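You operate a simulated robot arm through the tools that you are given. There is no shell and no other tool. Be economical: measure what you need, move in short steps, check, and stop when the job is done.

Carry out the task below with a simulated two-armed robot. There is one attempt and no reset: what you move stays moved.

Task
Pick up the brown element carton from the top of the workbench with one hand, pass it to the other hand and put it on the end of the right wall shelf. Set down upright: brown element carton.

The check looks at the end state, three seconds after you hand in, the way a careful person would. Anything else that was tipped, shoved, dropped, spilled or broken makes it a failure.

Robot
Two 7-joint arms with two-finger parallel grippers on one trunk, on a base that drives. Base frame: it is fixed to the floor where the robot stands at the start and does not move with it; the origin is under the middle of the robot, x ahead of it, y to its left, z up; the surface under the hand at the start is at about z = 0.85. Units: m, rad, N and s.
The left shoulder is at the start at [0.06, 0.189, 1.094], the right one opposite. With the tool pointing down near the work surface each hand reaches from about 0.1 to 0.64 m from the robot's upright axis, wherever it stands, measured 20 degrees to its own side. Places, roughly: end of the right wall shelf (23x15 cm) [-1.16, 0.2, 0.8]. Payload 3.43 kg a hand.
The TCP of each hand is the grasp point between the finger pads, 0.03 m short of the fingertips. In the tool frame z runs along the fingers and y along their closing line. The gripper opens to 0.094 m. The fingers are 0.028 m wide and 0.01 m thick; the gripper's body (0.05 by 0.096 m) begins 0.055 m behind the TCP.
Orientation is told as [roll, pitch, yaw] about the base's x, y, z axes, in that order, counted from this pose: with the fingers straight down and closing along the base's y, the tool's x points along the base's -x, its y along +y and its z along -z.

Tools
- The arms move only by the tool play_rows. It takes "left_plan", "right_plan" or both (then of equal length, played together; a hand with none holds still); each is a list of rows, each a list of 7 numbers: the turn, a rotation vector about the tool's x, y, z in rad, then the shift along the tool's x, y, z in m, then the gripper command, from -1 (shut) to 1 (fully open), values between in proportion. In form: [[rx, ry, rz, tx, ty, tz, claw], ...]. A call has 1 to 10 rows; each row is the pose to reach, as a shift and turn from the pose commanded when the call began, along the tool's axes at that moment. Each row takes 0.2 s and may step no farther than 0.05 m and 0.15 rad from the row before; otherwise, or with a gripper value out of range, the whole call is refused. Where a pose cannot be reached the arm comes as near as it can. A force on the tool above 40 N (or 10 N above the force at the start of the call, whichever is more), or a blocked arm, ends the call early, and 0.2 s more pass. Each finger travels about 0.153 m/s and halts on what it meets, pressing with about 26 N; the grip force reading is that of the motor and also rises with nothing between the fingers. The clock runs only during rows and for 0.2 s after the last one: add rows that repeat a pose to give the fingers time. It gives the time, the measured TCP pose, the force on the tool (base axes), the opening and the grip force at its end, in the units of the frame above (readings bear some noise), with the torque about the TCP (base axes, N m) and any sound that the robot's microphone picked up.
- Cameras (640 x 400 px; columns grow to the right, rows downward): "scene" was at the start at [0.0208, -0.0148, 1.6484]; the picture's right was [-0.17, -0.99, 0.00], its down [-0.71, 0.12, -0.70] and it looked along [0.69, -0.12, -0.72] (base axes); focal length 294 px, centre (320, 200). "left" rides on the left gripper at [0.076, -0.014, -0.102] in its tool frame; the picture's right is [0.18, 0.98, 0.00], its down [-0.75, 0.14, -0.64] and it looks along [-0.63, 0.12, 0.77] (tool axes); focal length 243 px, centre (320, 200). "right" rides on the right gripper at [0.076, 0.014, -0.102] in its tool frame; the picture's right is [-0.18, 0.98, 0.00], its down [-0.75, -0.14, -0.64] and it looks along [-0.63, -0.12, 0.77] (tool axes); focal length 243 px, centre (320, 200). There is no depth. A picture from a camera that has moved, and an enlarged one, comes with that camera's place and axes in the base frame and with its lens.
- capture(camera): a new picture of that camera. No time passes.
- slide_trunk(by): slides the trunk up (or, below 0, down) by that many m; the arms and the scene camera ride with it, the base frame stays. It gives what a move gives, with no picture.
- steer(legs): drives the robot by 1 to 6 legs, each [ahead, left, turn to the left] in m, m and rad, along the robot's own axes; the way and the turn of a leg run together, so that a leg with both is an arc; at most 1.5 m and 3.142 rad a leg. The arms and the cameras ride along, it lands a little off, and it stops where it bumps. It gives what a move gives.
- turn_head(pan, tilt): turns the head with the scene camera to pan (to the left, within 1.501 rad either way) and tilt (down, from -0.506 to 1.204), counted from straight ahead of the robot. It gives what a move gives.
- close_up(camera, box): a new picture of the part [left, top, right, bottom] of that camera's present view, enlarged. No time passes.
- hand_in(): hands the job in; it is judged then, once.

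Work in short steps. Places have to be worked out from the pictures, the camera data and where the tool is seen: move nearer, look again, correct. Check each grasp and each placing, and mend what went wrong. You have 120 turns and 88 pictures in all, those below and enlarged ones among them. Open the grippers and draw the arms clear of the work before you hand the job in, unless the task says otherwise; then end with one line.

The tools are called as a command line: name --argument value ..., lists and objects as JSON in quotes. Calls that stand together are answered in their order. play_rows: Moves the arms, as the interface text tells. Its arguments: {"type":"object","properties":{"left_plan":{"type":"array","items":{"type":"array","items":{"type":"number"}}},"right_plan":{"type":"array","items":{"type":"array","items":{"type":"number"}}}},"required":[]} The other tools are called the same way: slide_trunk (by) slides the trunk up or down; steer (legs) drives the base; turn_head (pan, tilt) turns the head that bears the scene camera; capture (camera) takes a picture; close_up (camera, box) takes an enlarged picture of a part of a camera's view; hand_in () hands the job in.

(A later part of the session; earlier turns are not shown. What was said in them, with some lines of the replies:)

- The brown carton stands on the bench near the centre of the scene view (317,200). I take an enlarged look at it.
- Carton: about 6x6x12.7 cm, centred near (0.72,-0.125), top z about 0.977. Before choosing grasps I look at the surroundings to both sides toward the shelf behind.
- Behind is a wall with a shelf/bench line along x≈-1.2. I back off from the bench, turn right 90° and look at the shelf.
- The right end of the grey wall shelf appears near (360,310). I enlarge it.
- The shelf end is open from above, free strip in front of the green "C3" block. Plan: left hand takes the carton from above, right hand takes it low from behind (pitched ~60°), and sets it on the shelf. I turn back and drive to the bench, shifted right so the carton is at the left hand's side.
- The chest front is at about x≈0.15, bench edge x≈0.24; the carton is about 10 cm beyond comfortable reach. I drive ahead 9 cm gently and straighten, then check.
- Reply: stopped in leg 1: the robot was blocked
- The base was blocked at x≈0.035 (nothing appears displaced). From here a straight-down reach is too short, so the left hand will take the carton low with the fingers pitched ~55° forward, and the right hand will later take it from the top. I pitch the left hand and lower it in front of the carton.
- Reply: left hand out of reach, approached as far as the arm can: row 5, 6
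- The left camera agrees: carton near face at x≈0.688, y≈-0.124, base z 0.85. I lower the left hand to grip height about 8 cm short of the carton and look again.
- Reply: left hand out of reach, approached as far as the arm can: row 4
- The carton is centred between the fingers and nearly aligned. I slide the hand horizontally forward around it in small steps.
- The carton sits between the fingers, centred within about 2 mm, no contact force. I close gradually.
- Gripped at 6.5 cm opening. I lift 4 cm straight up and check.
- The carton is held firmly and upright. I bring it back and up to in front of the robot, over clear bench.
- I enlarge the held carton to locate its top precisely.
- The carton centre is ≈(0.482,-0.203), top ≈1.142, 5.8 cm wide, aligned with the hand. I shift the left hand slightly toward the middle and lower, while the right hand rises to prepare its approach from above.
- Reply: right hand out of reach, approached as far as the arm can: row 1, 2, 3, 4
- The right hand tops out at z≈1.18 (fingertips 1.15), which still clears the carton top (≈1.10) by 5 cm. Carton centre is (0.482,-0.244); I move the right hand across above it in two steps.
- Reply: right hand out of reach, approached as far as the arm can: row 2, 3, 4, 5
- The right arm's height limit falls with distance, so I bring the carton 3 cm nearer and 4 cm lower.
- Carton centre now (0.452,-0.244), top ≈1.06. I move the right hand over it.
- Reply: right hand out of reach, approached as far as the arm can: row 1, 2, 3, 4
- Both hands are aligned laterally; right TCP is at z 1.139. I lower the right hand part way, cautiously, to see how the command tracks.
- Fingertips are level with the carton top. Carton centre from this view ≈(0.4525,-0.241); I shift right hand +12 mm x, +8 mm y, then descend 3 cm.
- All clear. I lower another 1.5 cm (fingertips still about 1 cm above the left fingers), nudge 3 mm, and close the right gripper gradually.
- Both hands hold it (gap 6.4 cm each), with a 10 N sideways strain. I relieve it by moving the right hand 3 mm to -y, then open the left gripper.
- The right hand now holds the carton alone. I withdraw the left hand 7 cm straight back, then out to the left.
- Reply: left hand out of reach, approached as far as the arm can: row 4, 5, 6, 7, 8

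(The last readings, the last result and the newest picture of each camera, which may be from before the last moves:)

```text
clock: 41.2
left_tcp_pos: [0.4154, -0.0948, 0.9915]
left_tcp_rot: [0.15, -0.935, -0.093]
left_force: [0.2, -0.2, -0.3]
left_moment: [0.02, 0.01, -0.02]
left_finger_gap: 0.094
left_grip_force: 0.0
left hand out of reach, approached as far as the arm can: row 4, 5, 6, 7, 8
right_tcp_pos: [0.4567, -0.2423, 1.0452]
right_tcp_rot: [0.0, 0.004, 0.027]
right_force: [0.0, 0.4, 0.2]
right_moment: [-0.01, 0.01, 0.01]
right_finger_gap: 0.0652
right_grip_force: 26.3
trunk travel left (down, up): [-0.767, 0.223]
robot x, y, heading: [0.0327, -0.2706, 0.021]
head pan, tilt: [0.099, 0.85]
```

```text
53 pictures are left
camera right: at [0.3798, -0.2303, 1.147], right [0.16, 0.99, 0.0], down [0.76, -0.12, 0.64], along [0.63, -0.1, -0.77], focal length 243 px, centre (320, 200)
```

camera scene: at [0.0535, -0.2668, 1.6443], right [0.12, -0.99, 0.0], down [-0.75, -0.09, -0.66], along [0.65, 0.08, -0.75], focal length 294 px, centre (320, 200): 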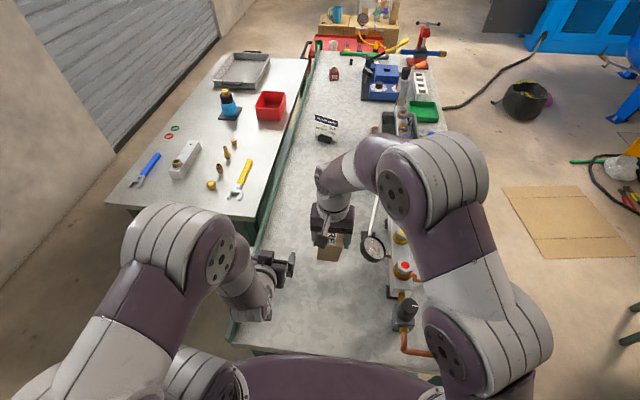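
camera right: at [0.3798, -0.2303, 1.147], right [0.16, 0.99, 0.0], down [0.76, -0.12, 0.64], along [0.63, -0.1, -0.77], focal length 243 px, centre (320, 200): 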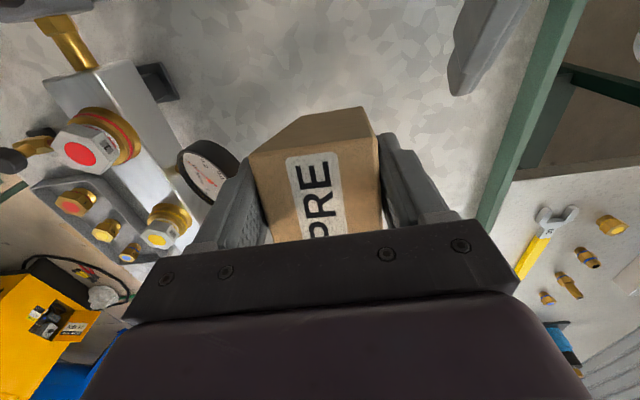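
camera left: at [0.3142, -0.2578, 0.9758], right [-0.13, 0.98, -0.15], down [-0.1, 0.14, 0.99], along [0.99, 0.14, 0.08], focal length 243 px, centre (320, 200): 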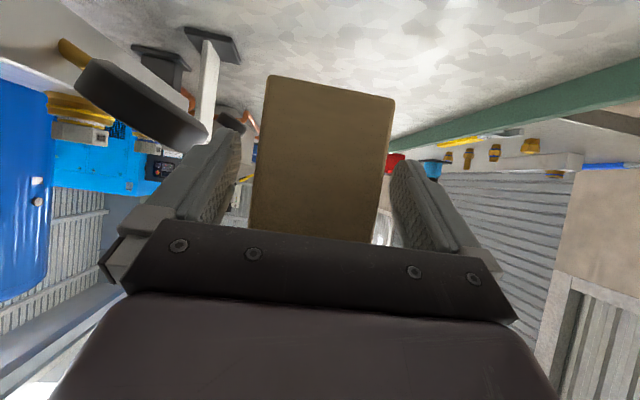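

The left hand retreated oddly (joint limits); I check that the carton has not been knocked in the right grip.

close_up --camera "right" --box '[200, 80, 440, 230]'

close_up --camera "scene" --box '[240, 180, 400, 280]'

capture --camera "left"

```text
2.67 times, centred on (320, 155) of right
camera zoom: at [0.3798, -0.2303, 1.147], right [0.16, 0.99, 0.0], down [0.76, -0.12, 0.64], along [0.63, -0.1, -0.77], focal length 647 px, centre (320, 320)
```

zoom: 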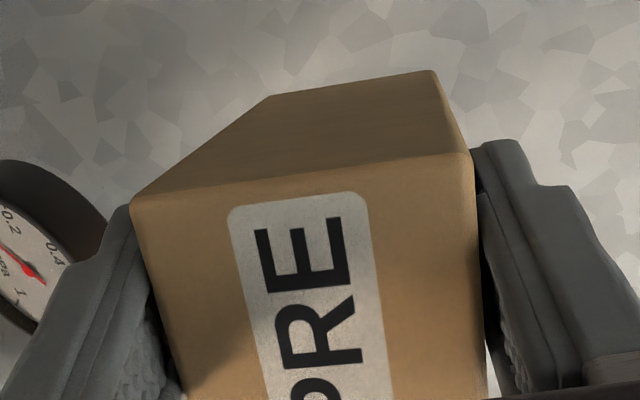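

```text
4.00 times, centred on (320, 230) of scene
camera zoom: at [0.0535, -0.2668, 1.6443], right [0.12, -0.99, 0.0], down [-0.75, -0.09, -0.66], along [0.65, 0.08, -0.75], focal length 1174 px, centre (320, 80)
```

zoom: 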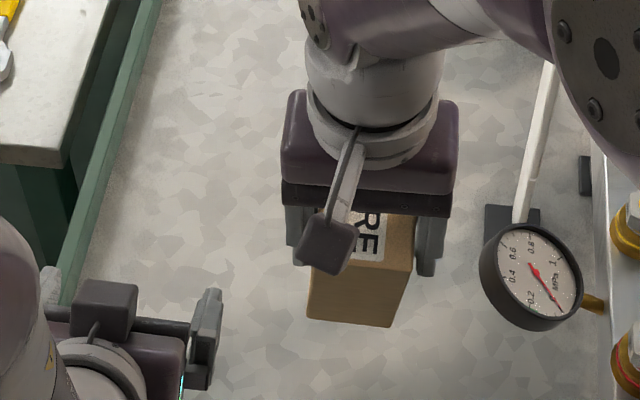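

```text
50 pictures are left
camera left: at [0.2875, -0.1132, 0.9883], right [-0.14, 0.99, -0.06], down [-0.07, 0.05, 1.0], along [0.99, 0.14, 0.07], focal length 243 px, centre (320, 200)
```

left: 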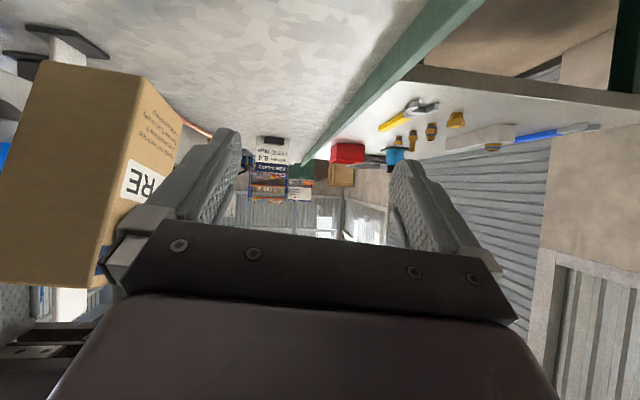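

The carton was pitched in the right grip: its bottom is swung forward roughly 13° (the pads still hold it flat on both sides). First I clear the left hand out, up and back to vertical.

play_rows --left_plan '[[0, 0, 0, -0.005, 0.035, -0.005, 1], [0, 0.0, 0, -0.02, 0.06, -0.015, 1], [0, 0.15, 0, -0.04, 0.08, -0.03, 1], [0, 0.3, 0, -0.06, 0.1, -0.045, 1], [0, 0.45, 0, -0.08, 0.12, -0.06, 1], [0, 0.6, 0, -0.1, 0.13, -0.075, 1], [0, 0.75, 0, -0.12, 0.13, -0.09, 1], [0, 0.9, 0, -0.13, 0.13, -0.1, 1], [0, 0.9, 0, -0.13, 0.13, -0.1, 1]]'

capture --camera "scene"

capture --camera "left"

```text
clock: 43.2
left_tcp_pos: [0.3891, 0.0051, 1.0749]
left_tcp_rot: [0.031, -0.285, 0.016]
left_force: [-0.4, -0.2, -0.4]
left_moment: [-0.01, 0.04, 0.01]
left_finger_gap: 0.0935
left_grip_force: 0.1
left hand out of reach, approached as far as the arm can: row 1, 2, 3, 4, 6, 7, 8, 9
right_tcp_pos: [0.457, -0.2421, 1.0432]
right_tcp_rot: [0.0, 0.0, 0.027]
right_force: [0.5, -0.7, 0.2]
right_moment: [-0.06, 0.04, -0.03]
right_finger_gap: 0.0651
right_grip_force: 25.6
trunk travel left (down, up): [-0.767, 0.223]
robot x, y, heading: [0.0351, -0.2739, 0.022]
head pan, tilt: [0.099, 0.85]
```

```text
49 pictures are left
camera scene: at [0.0544, -0.2664, 1.6442], right [0.12, -0.99, 0.0], down [-0.75, -0.09, -0.66], along [0.65, 0.08, -0.75], focal length 294 px, centre (320, 200)
```

scene: 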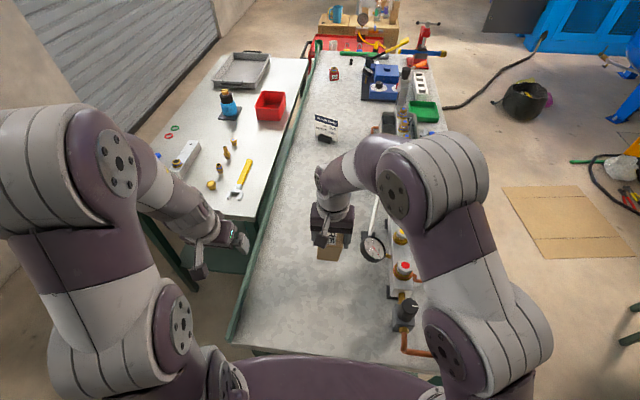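

```text
48 pictures are left
camera left: at [0.288, -0.0142, 1.1506], right [-0.2, 0.98, -0.02], down [0.54, 0.13, 0.83], along [0.82, 0.16, -0.56], focal length 243 px, centre (320, 200)
```

left: 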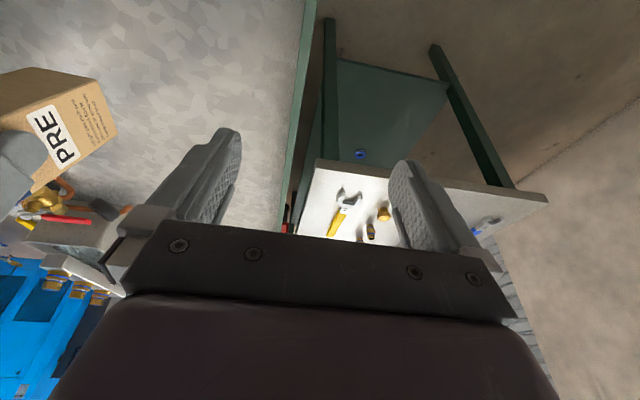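

The left camera sees the carton from its side; I enlarge it to measure the tilt.

close_up --camera "left" --box '[0, 50, 160, 150]'

```text
4.00 times, centred on (80, 100) of left
camera zoom: at [0.288, -0.0142, 1.1506], right [-0.2, 0.98, -0.02], down [0.54, 0.13, 0.83], along [0.82, 0.16, -0.56], focal length 970 px, centre (1280, 600)
```

zoom: 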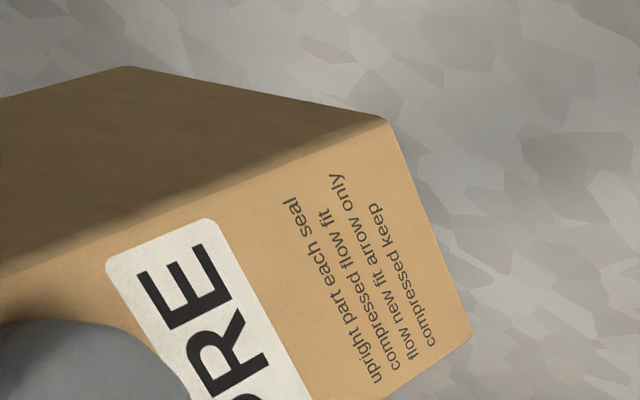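

Carton tilt is about 0.25 rad (bottom forward). I pitch the right hand +0.25 rad so the carton hangs upright, and re-measure.

play_rows --right_plan '[[0, 0.125, 0, 0, 0, 0, -0.6], [0, 0.25, 0, 0, 0, 0, -0.6], [0, 0.25, 0, 0, 0, 0, -0.6]]'

close_up --camera "left" --box '[0, 30, 160, 130]'

```text
clock: 44.0
left_tcp_pos: [0.3888, 0.0049, 1.0746]
left_tcp_rot: [0.03, -0.286, 0.015]
left_force: [-0.7, 0.0, -1.4]
left_moment: [-0.01, 0.02, 0.0]
left_finger_gap: 0.094
left_grip_force: 0.1
right_tcp_pos: [0.4404, -0.2492, 1.0306]
right_tcp_rot: [0.001, 0.251, 0.026]
right_force: [-0.6, -0.1, 0.1]
right_moment: [-0.02, -0.01, -0.02]
right_finger_gap: 0.0649
right_grip_force: 25.7
right hand out of reach, approached as far as the arm can: row 2, 3
trunk travel left (down, up): [-0.767, 0.223]
robot x, y, heading: [0.0323, -0.2716, 0.027]
head pan, tilt: [0.099, 0.85]
```

```text
4.00 times, centred on (80, 80) of left
camera zoom: at [0.2867, -0.0144, 1.1512], right [-0.2, 0.98, -0.02], down [0.54, 0.13, 0.83], along [0.82, 0.16, -0.55], focal length 970 px, centre (1280, 680)
```

zoom: 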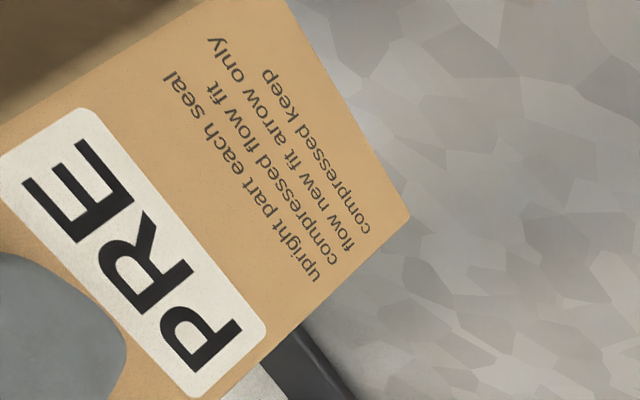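

The carton now hangs level (bottom edge level within about 0.02 rad). I back off from the bench, then turn around in place to face the shelf.

steer --legs '[[-0.36, 0, 0], [0, 0, 1.57], [0, 0, 1.52]]'

turn_head --pan -0.3 --tilt 0.75

capture --camera "scene"

```text
clock: 53.9
left_tcp_pos: [-0.6912, -0.5381, 1.0738]
left_tcp_rot: [0.032, -0.284, 3.102]
left_force: [0.2, 0.6, 0.0]
left_moment: [0.01, -0.01, 0.01]
left_finger_gap: 0.0941
left_grip_force: 0.1
right_tcp_pos: [-0.7307, -0.2822, 1.0316]
right_tcp_rot: [0.0, 0.248, 3.111]
right_force: [0.1, 0.3, 0.3]
right_moment: [0.0, 0.01, 0.01]
right_finger_gap: 0.0646
right_grip_force: 26.4
trunk travel left (down, up): [-0.767, 0.223]
robot x, y, heading: [-0.3197, -0.2822, 3.111]
head pan, tilt: [0.099, 0.85]
```

```text
clock: 54.7
left_tcp_pos: [-0.6916, -0.5397, 1.0744]
left_tcp_rot: [0.033, -0.285, 3.102]
left_force: [-0.1, 0.6, -0.1]
left_moment: [0.03, 0.0, -0.01]
left_finger_gap: 0.0941
left_grip_force: 0.0
right_tcp_pos: [-0.7299, -0.2822, 1.031]
right_tcp_rot: [-0.001, 0.249, 3.111]
right_force: [0.0, 0.4, 0.0]
right_moment: [0.02, 0.0, 0.01]
right_finger_gap: 0.0647
right_grip_force: 26.4
trunk travel left (down, up): [-0.767, 0.223]
robot x, y, heading: [-0.3219, -0.2805, 3.108]
head pan, tilt: [-0.3, 0.75]
```

```text
45 pictures are left
camera scene: at [-0.3395, -0.2574, 1.6523], right [0.32, 0.95, 0.0], down [0.65, -0.22, -0.73], along [-0.69, 0.24, -0.68], focal length 294 px, centre (320, 200)
```

scene: 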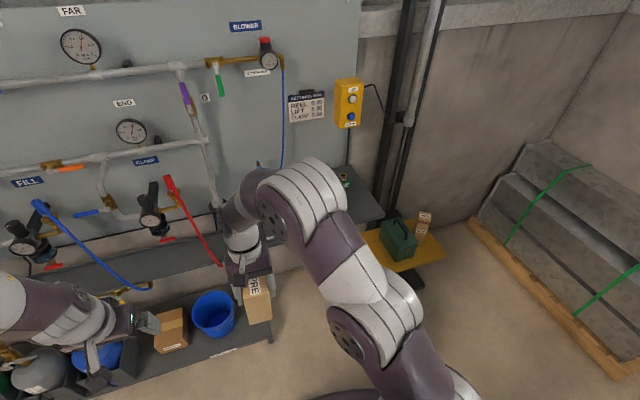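

Floor before the shelf is clear; the small yellow table is off to the right near the wall (y>0.3). I sidestep 0.3 m to the right first and straighten heading.

steer --legs '[[0, -0.3, 0.033]]'

turn_head --pan -0.25 --tilt 0.7

capture --camera "scene"

```text
clock: 56.8
left_tcp_pos: [-0.6777, -0.2423, 1.0747]
left_tcp_rot: [0.03, -0.286, 3.135]
left_force: [0.0, 0.2, 0.3]
left_moment: [-0.01, -0.01, 0.02]
left_finger_gap: 0.094
left_grip_force: 0.1
right_tcp_pos: [-0.7256, 0.0129, 1.0297]
right_tcp_rot: [-0.001, 0.25, -3.139]
right_force: [-0.8, -0.4, -0.6]
right_moment: [0.02, -0.02, 0.0]
right_finger_gap: 0.0646
right_grip_force: 25.8
trunk travel left (down, up): [-0.767, 0.223]
robot x, y, heading: [-0.3207, 0.0286, -3.14]
head pan, tilt: [-0.3, 0.75]
```

```text
clock: 57.5
left_tcp_pos: [-0.6786, -0.2421, 1.0757]
left_tcp_rot: [0.032, -0.283, 3.134]
left_force: [-0.4, 0.3, 0.2]
left_moment: [-0.02, 0.02, 0.0]
left_finger_gap: 0.0941
left_grip_force: 0.0
right_tcp_pos: [-0.7254, 0.014, 1.0292]
right_tcp_rot: [0.0, 0.248, -3.14]
right_force: [-0.4, -0.2, 0.1]
right_moment: [-0.01, 0.0, 0.04]
right_finger_gap: 0.0643
right_grip_force: 26.0
trunk travel left (down, up): [-0.767, 0.223]
robot x, y, heading: [-0.3204, 0.0295, -3.139]
head pan, tilt: [-0.25, 0.7]
```

```text
44 pictures are left
camera scene: at [-0.3389, 0.048, 1.6565], right [0.25, 0.97, 0.0], down [0.62, -0.16, -0.76], along [-0.74, 0.19, -0.64], focal length 294 px, centre (320, 200)
```

scene: 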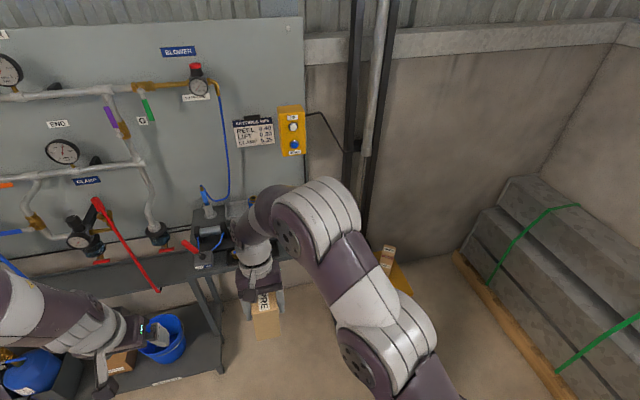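

Before driving closer I pull the left hand back and up so it stays clear of the red lever and wall panel.

play_rows --left_plan '[[0, 0, 0, 0.023, 0, -0.028, 1], [0, 0, 0, 0.046, 0, -0.056, 1], [0, 0, 0, 0.069, 0, -0.084, 1], [0, 0, 0, 0.0925, 0, -0.111, 1], [0, 0, 0, 0.0925, 0, -0.111, 1]]'

```text
clock: 58.6
left_tcp_pos: [-0.5798, -0.2554, 1.1382]
left_tcp_rot: [0.022, -0.292, 3.135]
left_force: [-1.3, 1.0, -1.0]
left_moment: [-0.01, -0.02, -0.02]
left_finger_gap: 0.0941
left_grip_force: 0.0
left hand out of reach, approached as far as the arm can: row 2, 3, 4, 5
right_tcp_pos: [-0.7263, 0.0121, 1.0305]
right_tcp_rot: [0.0, 0.251, -3.138]
right_force: [-0.2, 0.3, -1.1]
right_moment: [-0.01, -0.01, 0.01]
right_finger_gap: 0.0647
right_grip_force: 26.0
trunk travel left (down, up): [-0.767, 0.223]
robot x, y, heading: [-0.3158, 0.0287, -3.137]
head pan, tilt: [-0.25, 0.7]
```

Left hand is back. Now I move the right hand (with carton) 17 cm to the right, to line up with the shelf end at y≈0.19.

play_rows --right_plan '[[0, 0, 0, 0, -0.035, 0, -0.6], [0, 0, 0, 0, -0.07, 0, -0.6], [0, 0, 0, 0, -0.105, 0, -0.6], [0, 0, 0, 0, -0.14, 0, -0.6], [0, 0, 0, 0, -0.175, 0, -0.6], [0, 0, 0, 0, -0.175, 0, -0.6]]'

turn_head --pan -0.1 --tilt 0.7

capture --camera "scene"

capture --camera "right"

```text
clock: 60.0
left_tcp_pos: [-0.5788, -0.256, 1.1385]
left_tcp_rot: [0.022, -0.291, 3.134]
left_force: [-0.8, 0.3, -0.1]
left_moment: [0.0, -0.01, 0.02]
left_finger_gap: 0.0942
left_grip_force: 0.0
right_tcp_pos: [-0.7253, 0.1885, 1.0322]
right_tcp_rot: [0.001, 0.249, -3.139]
right_force: [0.3, -0.1, 0.5]
right_moment: [-0.02, -0.03, 0.0]
right_finger_gap: 0.0646
right_grip_force: 25.9
trunk travel left (down, up): [-0.767, 0.223]
robot x, y, heading: [-0.317, 0.0271, -3.138]
head pan, tilt: [-0.25, 0.7]
```

```text
clock: 60.8
left_tcp_pos: [-0.5797, -0.2548, 1.1397]
left_tcp_rot: [0.021, -0.292, 3.133]
left_force: [0.2, 0.4, -0.5]
left_moment: [0.03, 0.0, 0.0]
left_finger_gap: 0.0941
left_grip_force: 0.1
right_tcp_pos: [-0.7251, 0.1894, 1.0316]
right_tcp_rot: [0.002, 0.25, -3.139]
right_force: [0.1, -0.8, -0.8]
right_moment: [-0.02, 0.0, 0.01]
right_finger_gap: 0.0646
right_grip_force: 25.7
trunk travel left (down, up): [-0.767, 0.223]
robot x, y, heading: [-0.3123, 0.0287, -3.143]
head pan, tilt: [-0.099, 0.7]
```

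```text
43 pictures are left
camera scene: at [-0.3411, 0.0349, 1.6565], right [0.1, 1.0, 0.0], down [0.64, -0.06, -0.76], along [-0.76, 0.07, -0.64], focal length 294 px, centre (320, 200)
```

scene: 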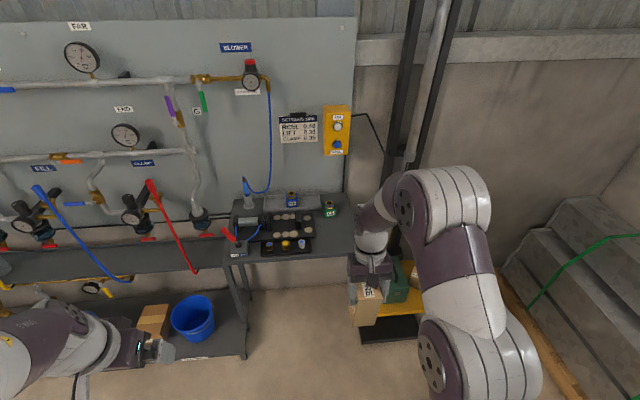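

```text
42 pictures are left
camera right: at [-0.6772, 0.1749, 1.1496], right [-0.18, -0.98, -0.04], down [-0.89, 0.14, 0.44], along [-0.42, 0.12, -0.9], focal length 243 px, centre (320, 200)
```

right: 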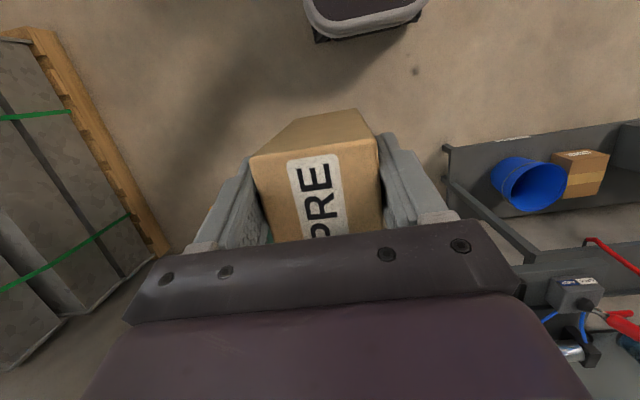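

I enlarge the shelf end to fix the placing spot.

close_up --camera "scene" --box '[215, 180, 375, 280]'

```text
4.00 times, centred on (295, 230) of scene
camera zoom: at [-0.3411, 0.0349, 1.6565], right [0.1, 1.0, 0.0], down [0.64, -0.06, -0.76], along [-0.76, 0.07, -0.64], focal length 1174 px, centre (420, 80)
```

zoom: 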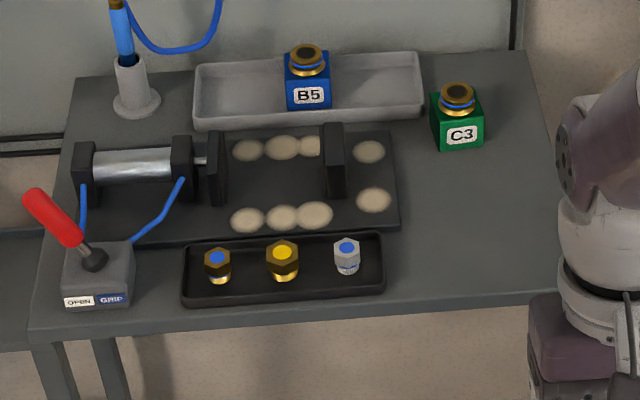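

Free spot: x −1.05…−1.235, y 0.09…0.26; I aim the carton centre at (-1.14, 0.185). I drive ahead 0.36 m with the carton ~10 cm above shelf level.

steer --legs '[[0.2, 0, 0], [0.16, 0, 0]]'

capture --camera "scene"

capture --camera "right"

```text
clock: 63.4
left_tcp_pos: [-0.9396, -0.2563, 1.1393]
left_tcp_rot: [0.023, -0.294, 3.136]
left_force: [0.1, 0.2, 0.6]
left_moment: [-0.02, 0.03, 0.02]
left_finger_gap: 0.0938
left_grip_force: 0.1
right_tcp_pos: [-1.0862, 0.1877, 1.032]
right_tcp_rot: [0.0, 0.248, -3.139]
right_force: [-0.3, -0.9, 1.2]
right_moment: [-0.02, -0.02, 0.0]
right_finger_gap: 0.0644
right_grip_force: 26.5
trunk travel left (down, up): [-0.767, 0.223]
robot x, y, heading: [-0.6773, 0.0272, -3.139]
head pan, tilt: [-0.099, 0.7]
```

```text
40 pictures are left
camera scene: at [-0.7015, 0.0338, 1.6566], right [0.1, 1.0, 0.0], down [0.64, -0.06, -0.77], along [-0.76, 0.07, -0.64], focal length 294 px, centre (320, 200)
```

scene: 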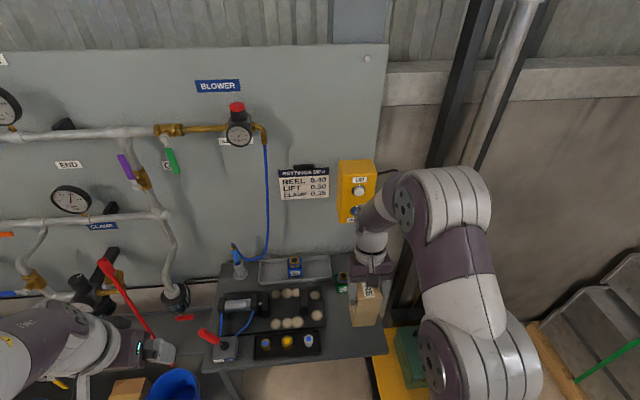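

```text
39 pictures are left
camera right: at [-1.0381, 0.1738, 1.1502], right [-0.18, -0.98, -0.04], down [-0.89, 0.14, 0.44], along [-0.42, 0.12, -0.9], focal length 243 px, centre (320, 200)
```

right: 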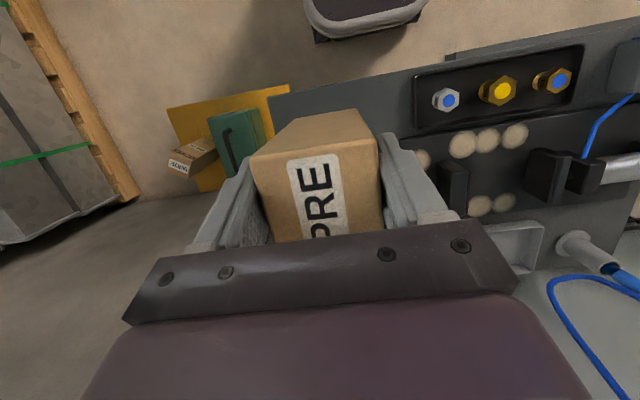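

All clear, forces nil. I move the hand 3.7 cm forward and down 7.5 cm, leaving a margin above the shelf, then look.

play_rows --right_plan '[[0, 0, 0, -0.0136, 0, 0.0159, -0.6], [0, 0, 0, -0.0272, 0, 0.0318, -0.6], [0, 0, 0, -0.0408, 0, 0.0477, -0.6], [0, 0, 0, -0.0544, 0, 0.0636, -0.6], [0, 0, 0, -0.0544, 0, 0.0636, -0.6]]'

close_up --camera "scene" --box '[260, 250, 420, 370]'

capture --camera "right"

capture --camera "left"

```text
clock: 64.6
left_tcp_pos: [-0.9416, -0.2577, 1.1385]
left_tcp_rot: [0.023, -0.291, 3.134]
left_force: [0.1, 0.4, -0.2]
left_moment: [0.05, -0.02, 0.0]
left_finger_gap: 0.0939
left_grip_force: 0.1
right_tcp_pos: [-1.1254, 0.1875, 0.9551]
right_tcp_rot: [0.0, 0.248, -3.139]
right_force: [-0.2, 0.8, -0.3]
right_moment: [-0.03, 0.01, 0.0]
right_finger_gap: 0.0643
right_grip_force: 25.8
trunk travel left (down, up): [-0.767, 0.223]
robot x, y, heading: [-0.6788, 0.028, -3.142]
head pan, tilt: [-0.099, 0.7]
```

```text
3.33 times, centred on (340, 310) of scene
camera zoom: at [-0.7032, 0.0338, 1.6565], right [0.1, 1.0, 0.0], down [0.64, -0.06, -0.76], along [-0.76, 0.07, -0.64], focal length 978 px, centre (253, -167)
```

zoom: 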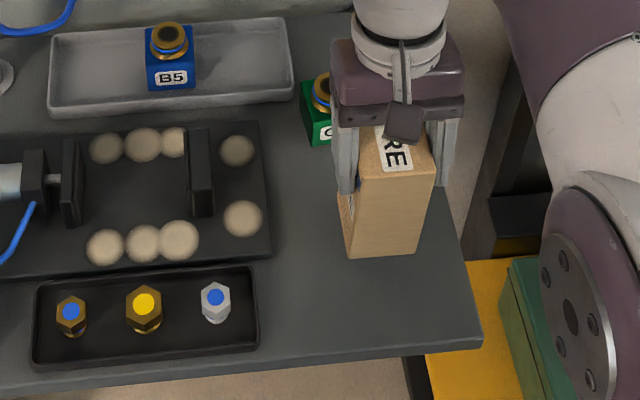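

```text
37 pictures are left
camera right: at [-1.0758, 0.1737, 1.0729], right [-0.18, -0.98, -0.04], down [-0.89, 0.14, 0.44], along [-0.42, 0.12, -0.9], focal length 243 px, centre (320, 200)
```

right: 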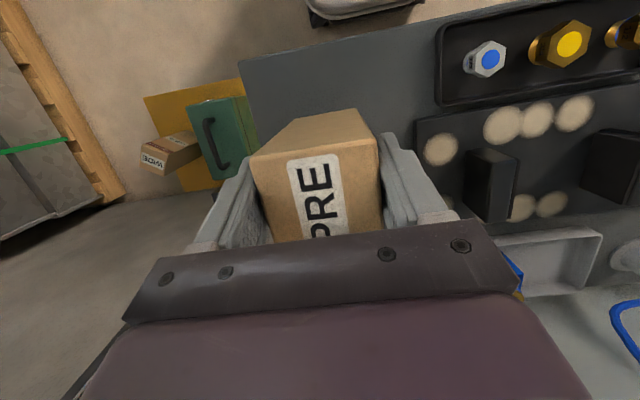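

```text
36 pictures are left
camera left: at [-0.8383, -0.2412, 1.2142], right [0.18, -0.98, -0.03], down [-0.54, -0.12, 0.83], along [-0.83, -0.13, -0.55], focal length 243 px, centre (320, 200)
```

left: 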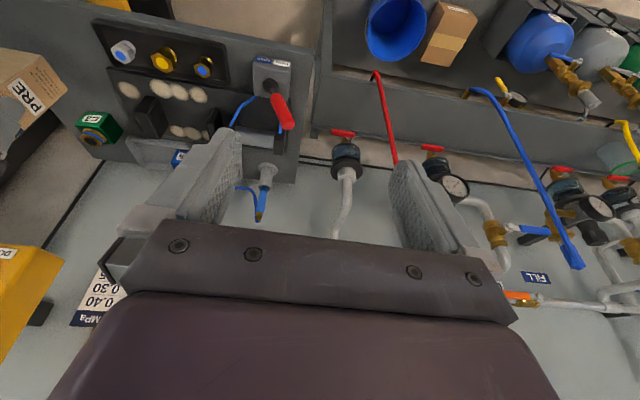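

The carton bottom is ~1–3 cm above the shelf, with clearance all round. I lower in small steps watching the force.

play_rows --right_plan '[[0, 0, 0, -0.0012, 0, 0.0048, -0.6], [0, 0, 0, -0.0025, 0, 0.0097, -0.6], [0, 0, 0, -0.0025, 0, 0.0097, -0.6]]'

close_up --camera "scene" --box '[330, 270, 410, 330]'

```text
clock: 65.4
left_tcp_pos: [-0.9415, -0.2561, 1.1391]
left_tcp_rot: [0.024, -0.29, 3.135]
left_force: [0.7, 0.4, -0.3]
left_moment: [0.02, 0.01, 0.0]
left_finger_gap: 0.094
left_grip_force: 0.1
right_tcp_pos: [-1.1244, 0.1882, 0.945]
right_tcp_rot: [-0.001, 0.249, -3.139]
right_force: [0.5, -0.6, 0.4]
right_moment: [0.0, -0.01, 0.01]
right_finger_gap: 0.0642
right_grip_force: 25.7
trunk travel left (down, up): [-0.767, 0.223]
robot x, y, heading: [-0.6801, 0.0299, -3.143]
head pan, tilt: [-0.099, 0.7]
```

```text
6.67 times, centred on (370, 300) of scene
camera zoom: at [-0.7034, 0.0338, 1.6565], right [0.1, 1.0, 0.0], down [0.64, -0.06, -0.76], along [-0.76, 0.07, -0.64], focal length 1956 px, centre (-13, -467)
```

zoom: 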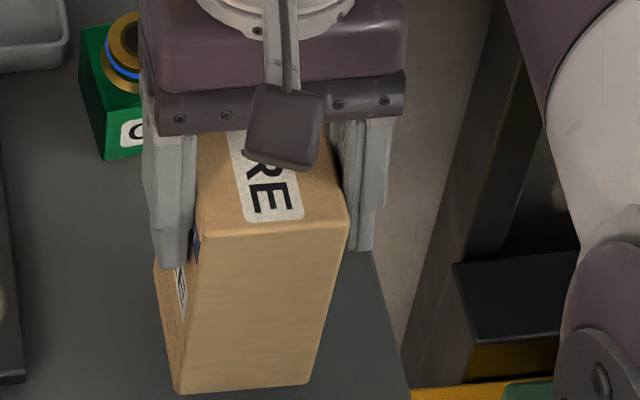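

No contact yet and the carton looks upright. I keep lowering.

play_rows --right_plan '[[0, 0, 0, -0.0012, 0, 0.0048, -0.6], [0, 0, 0, -0.0025, 0, 0.0097, -0.6], [0, 0, 0, -0.0025, 0, 0.0097, -0.6]]'

play_rows --right_plan '[[0, 0, 0, -0.0008, 0, 0.0029, -0.6], [0, 0, 0, -0.0015, 0, 0.0058, -0.6], [0, 0, 0, -0.0015, 0, 0.0058, -0.6]]'

```text
clock: 66.2
left_tcp_pos: [-0.9408, -0.257, 1.1387]
left_tcp_rot: [0.024, -0.291, 3.134]
left_force: [-1.4, 0.4, 0.5]
left_moment: [-0.01, 0.03, -0.01]
left_finger_gap: 0.0941
left_grip_force: 0.0
right_tcp_pos: [-1.1256, 0.1872, 0.9365]
right_tcp_rot: [-0.001, 0.252, -3.139]
right_force: [0.2, -0.6, 0.1]
right_moment: [-0.01, 0.0, -0.02]
right_finger_gap: 0.0642
right_grip_force: 26.2
trunk travel left (down, up): [-0.767, 0.223]
robot x, y, heading: [-0.6786, 0.0262, -3.139]
head pan, tilt: [-0.099, 0.7]
```

```text
clock: 67.0
left_tcp_pos: [-0.9412, -0.2573, 1.1387]
left_tcp_rot: [0.024, -0.292, 3.134]
left_force: [-1.0, -0.2, 0.2]
left_moment: [0.02, 0.0, -0.03]
left_finger_gap: 0.0939
left_grip_force: 0.1
right_tcp_pos: [-1.1257, 0.188, 0.9309]
right_tcp_rot: [-0.001, 0.25, -3.139]
right_force: [-0.1, 0.1, -0.1]
right_moment: [0.04, 0.02, -0.02]
right_finger_gap: 0.0643
right_grip_force: 26.1
trunk travel left (down, up): [-0.767, 0.223]
robot x, y, heading: [-0.6804, 0.0285, -3.142]
head pan, tilt: [-0.099, 0.7]
```

close_up --camera "scene" --box '[330, 280, 410, 340]'

play_rows --right_plan '[[0, 0, 0, -0.0006, 0, 0.0024, -0.6], [0, 0, 0, -0.0012, 0, 0.0048, -0.6], [0, 0, 0, -0.0012, 0, 0.0048, -0.6]]'

```text
6.67 times, centred on (370, 310) of scene
camera zoom: at [-0.7034, 0.0338, 1.6565], right [0.1, 1.0, 0.0], down [0.64, -0.06, -0.76], along [-0.76, 0.07, -0.64], focal length 1956 px, centre (-13, -533)
```

zoom: 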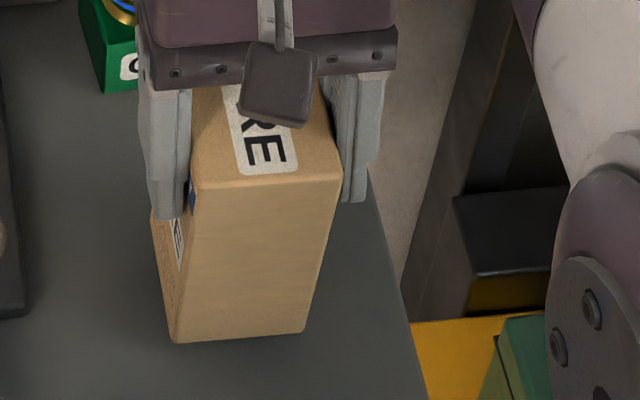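

```text
clock: 67.8
left_tcp_pos: [-0.9409, -0.2571, 1.1382]
left_tcp_rot: [0.024, -0.291, 3.134]
left_force: [-0.4, -0.2, -1.0]
left_moment: [0.03, -0.02, 0.02]
left_finger_gap: 0.0941
left_grip_force: 0.0
right_tcp_pos: [-1.1243, 0.1867, 0.9254]
right_tcp_rot: [0.0, 0.249, -3.138]
right_force: [0.5, -0.1, -0.6]
right_moment: [-0.02, 0.01, -0.01]
right_finger_gap: 0.0643
right_grip_force: 26.3
trunk travel left (down, up): [-0.767, 0.223]
robot x, y, heading: [-0.6782, 0.028, -3.14]
head pan, tilt: [-0.099, 0.7]
```

No contact yet; continuing down 6 mm slowly.

play_rows --right_plan '[[0, 0, 0, -0.0004, 0, 0.0015, -0.6], [0, 0, 0, -0.0008, 0, 0.003, -0.6], [0, 0, 0, -0.0012, 0, 0.0045, -0.6], [0, 0, 0, -0.0015, 0, 0.006, -0.6]]'

play_rows --right_plan '[[0, 0, 0, -0.0004, 0, 0.0015, -0.6], [0, 0, 0, -0.0008, 0, 0.003, -0.6], [0, 0, 0, -0.001, 0, 0.004, -0.6]]'

```text
clock: 68.8
left_tcp_pos: [-0.9418, -0.2571, 1.1384]
left_tcp_rot: [0.025, -0.292, 3.134]
left_force: [0.4, 0.0, 0.2]
left_moment: [-0.03, -0.02, -0.01]
left_finger_gap: 0.094
left_grip_force: 0.1
right_tcp_pos: [-1.1244, 0.1878, 0.9187]
right_tcp_rot: [0.0, 0.248, -3.137]
right_force: [-0.5, 0.0, -0.3]
right_moment: [-0.03, 0.01, 0.01]
right_finger_gap: 0.0641
right_grip_force: 26.0
trunk travel left (down, up): [-0.767, 0.223]
robot x, y, heading: [-0.679, 0.0261, -3.139]
head pan, tilt: [-0.099, 0.7]
```

```text
clock: 69.6
left_tcp_pos: [-0.9393, -0.2576, 1.1399]
left_tcp_rot: [0.023, -0.293, 3.136]
left_force: [0.3, -0.2, 0.2]
left_moment: [0.01, -0.05, 0.0]
left_finger_gap: 0.0939
left_grip_force: 0.0
right_tcp_pos: [-1.1237, 0.1866, 0.9178]
right_tcp_rot: [0.0, 0.246, -3.139]
right_force: [2.3, -6.7, 21.9]
right_moment: [-0.09, -0.22, 0.0]
right_finger_gap: 0.0644
right_grip_force: 26.3
trunk travel left (down, up): [-0.767, 0.223]
robot x, y, heading: [-0.6808, 0.0246, -3.139]
head pan, tilt: [-0.099, 0.7]
```

Contact at 22 N. I ease up 3 mm to take the press off and check the carton's seat.

play_rows --right_plan '[[0, 0, 0, 0.0006, 0, -0.0025, -0.6], [0, 0, 0, 0.0006, 0, -0.0025, -0.6]]'

close_up --camera "scene" --box '[330, 285, 410, 345]'

```text
clock: 70.2
left_tcp_pos: [-0.9404, -0.2572, 1.1386]
left_tcp_rot: [0.022, -0.295, 3.135]
left_force: [0.5, 0.2, -0.1]
left_moment: [-0.01, -0.02, 0.0]
left_finger_gap: 0.0942
left_grip_force: 0.0
right_tcp_pos: [-1.1243, 0.1862, 0.9179]
right_tcp_rot: [0.0, 0.246, -3.138]
right_force: [-1.5, -3.2, 7.7]
right_moment: [-0.15, 0.57, 0.19]
right_finger_gap: 0.0642
right_grip_force: 26.2
trunk travel left (down, up): [-0.767, 0.223]
robot x, y, heading: [-0.6799, 0.0289, -3.141]
head pan, tilt: [-0.099, 0.7]
```

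```text
6.67 times, centred on (370, 315) of scene
camera zoom: at [-0.7026, 0.0329, 1.6564], right [0.1, 1.0, 0.0], down [0.64, -0.06, -0.77], along [-0.76, 0.07, -0.64], focal length 1956 px, centre (-13, -567)
```

zoom: 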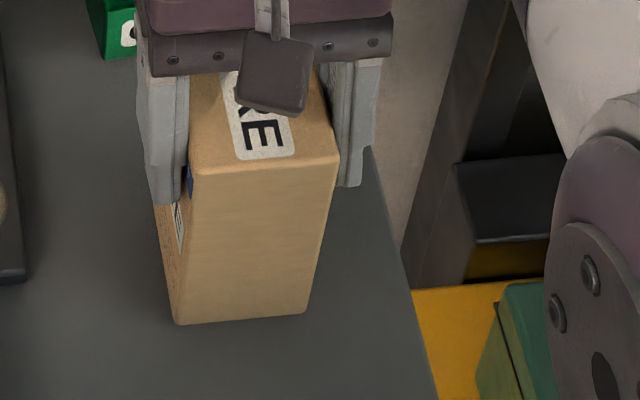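

The carton is seated with light contact. I open the right gripper gradually.

play_rows --right_plan '[[0, 0, 0, 0, 0, 0, 0.3], [0, 0, 0, 0, 0, 0, 0.4], [0, 0, 0, 0, 0, 0, 0.5], [0, 0, 0, 0, 0, 0, 0.7], [0, 0, 0, 0, 0, 0, 1], [0, 0, 0, 0, 0, 0, 1]]'

close_up --camera "scene" --box '[330, 285, 410, 345]'

capture --camera "right"

```text
clock: 71.6
left_tcp_pos: [-0.9401, -0.2576, 1.138]
left_tcp_rot: [0.022, -0.291, 3.136]
left_force: [0.3, 1.3, -0.4]
left_moment: [-0.01, -0.02, 0.02]
left_finger_gap: 0.094
left_grip_force: 0.0
right_tcp_pos: [-1.1233, 0.1868, 0.9174]
right_tcp_rot: [0.0, 0.25, -3.138]
right_force: [0.2, -0.1, 0.0]
right_moment: [-0.04, -0.02, -0.01]
right_finger_gap: 0.0941
right_grip_force: 0.1
trunk travel left (down, up): [-0.767, 0.223]
robot x, y, heading: [-0.6769, 0.027, -3.141]
head pan, tilt: [-0.099, 0.7]
```

```text
6.67 times, centred on (370, 315) of scene
camera zoom: at [-0.7032, 0.0337, 1.6565], right [0.1, 1.0, 0.0], down [0.64, -0.06, -0.76], along [-0.76, 0.07, -0.64], focal length 1956 px, centre (-13, -567)
```

zoom: 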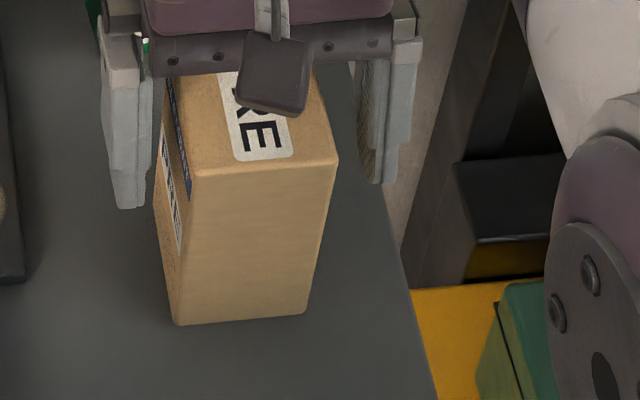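

```text
31 pictures are left
camera right: at [-1.076, 0.1729, 1.0354], right [-0.18, -0.98, -0.04], down [-0.89, 0.14, 0.44], along [-0.42, 0.12, -0.9], focal length 243 px, centre (320, 200)
```

right: 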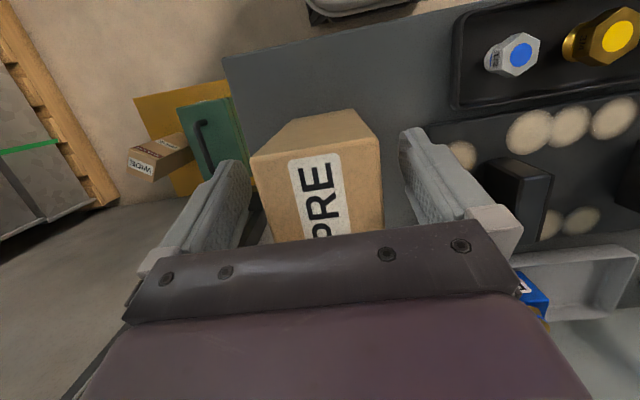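

Released; the carton stands still. I raise the right hand straight up 10 cm.

play_rows --right_plan '[[0, 0, 0, 0.005, 0, -0.0194, 1], [0, 0, 0, 0.0099, 0, -0.0388, 1], [0, 0, 0, 0.0148, 0, -0.0581, 1], [0, 0, 0, 0.0198, 0, -0.0775, 1], [0, 0, 0, 0.0247, 0, -0.0969, 1], [0, 0, 0, 0.0247, 0, -0.0969, 1]]'

capture --camera "scene"

```text
clock: 73.0
left_tcp_pos: [-0.9413, -0.2564, 1.1378]
left_tcp_rot: [0.025, -0.291, 3.135]
left_force: [0.4, 0.2, 0.0]
left_moment: [-0.01, 0.01, -0.01]
left_finger_gap: 0.094
left_grip_force: 0.0
right_tcp_pos: [-1.1264, 0.1867, 1.0184]
right_tcp_rot: [0.0, 0.252, -3.138]
right_force: [0.3, -0.4, 0.3]
right_moment: [0.01, 0.0, 0.0]
right_finger_gap: 0.0939
right_grip_force: 0.1
trunk travel left (down, up): [-0.767, 0.223]
robot x, y, heading: [-0.6762, 0.03, -3.142]
head pan, tilt: [-0.099, 0.7]
```

```text
30 pictures are left
camera scene: at [-0.7034, 0.0338, 1.6565], right [0.1, 1.0, 0.0], down [0.64, -0.06, -0.76], along [-0.76, 0.07, -0.64], focal length 294 px, centre (320, 200)
```

scene: 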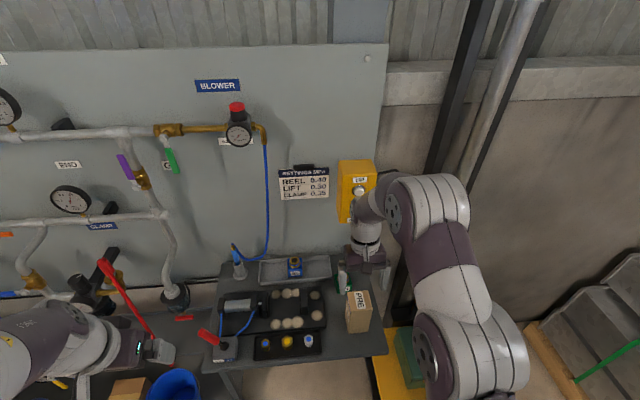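

Fingertips are ~6 cm above the carton. I back the robot away 0.35 m and check the result.

steer --legs '[[-0.35, 0, 0]]'

close_up --camera "scene" --box '[215, 170, 375, 280]'

capture --camera "scene"

```text
clock: 75.2
left_tcp_pos: [-0.6028, -0.2553, 1.1374]
left_tcp_rot: [0.023, -0.291, 3.13]
left_force: [-0.1, -0.4, 1.0]
left_moment: [0.01, 0.03, -0.01]
left_finger_gap: 0.094
left_grip_force: 0.1
right_tcp_pos: [-0.7862, 0.188, 1.0186]
right_tcp_rot: [-0.002, 0.249, 3.138]
right_force: [-0.7, -0.5, -0.2]
right_moment: [-0.01, 0.0, -0.01]
right_finger_gap: 0.0942
right_grip_force: 0.2
trunk travel left (down, up): [-0.767, 0.223]
robot x, y, heading: [-0.3404, 0.0281, 3.14]
head pan, tilt: [-0.099, 0.7]
```

```text
3.64 times, centred on (295, 225) of scene
camera zoom: at [-0.3635, 0.0335, 1.6565], right [0.1, 0.99, 0.0], down [0.64, -0.07, -0.76], along [-0.76, 0.08, -0.64], focal length 1067 px, centre (411, 109)
```

zoom: 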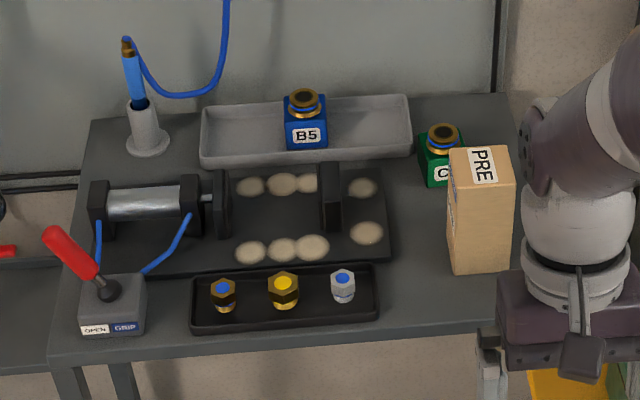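

```text
28 pictures are left
camera scene: at [-0.3635, 0.0335, 1.6565], right [0.1, 0.99, 0.0], down [0.64, -0.07, -0.76], along [-0.76, 0.08, -0.64], focal length 294 px, centre (320, 200)
```

scene: 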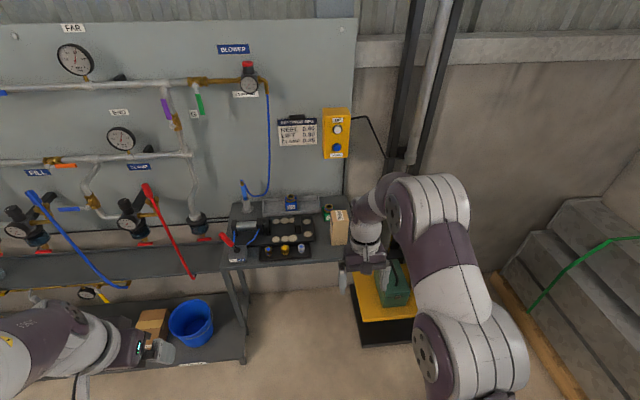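

The carton stands upright on the shelf's end, nothing else has moved, and both grippers are open and clear. I hand in.

hand_in

```text
The job is handed in.
```

The brown element carton went from the left hand to the right hand and now stands upright on the end of the right wall shelf; both grippers are open and clear, and the last pictures show nothing else disturbed on the shelf.
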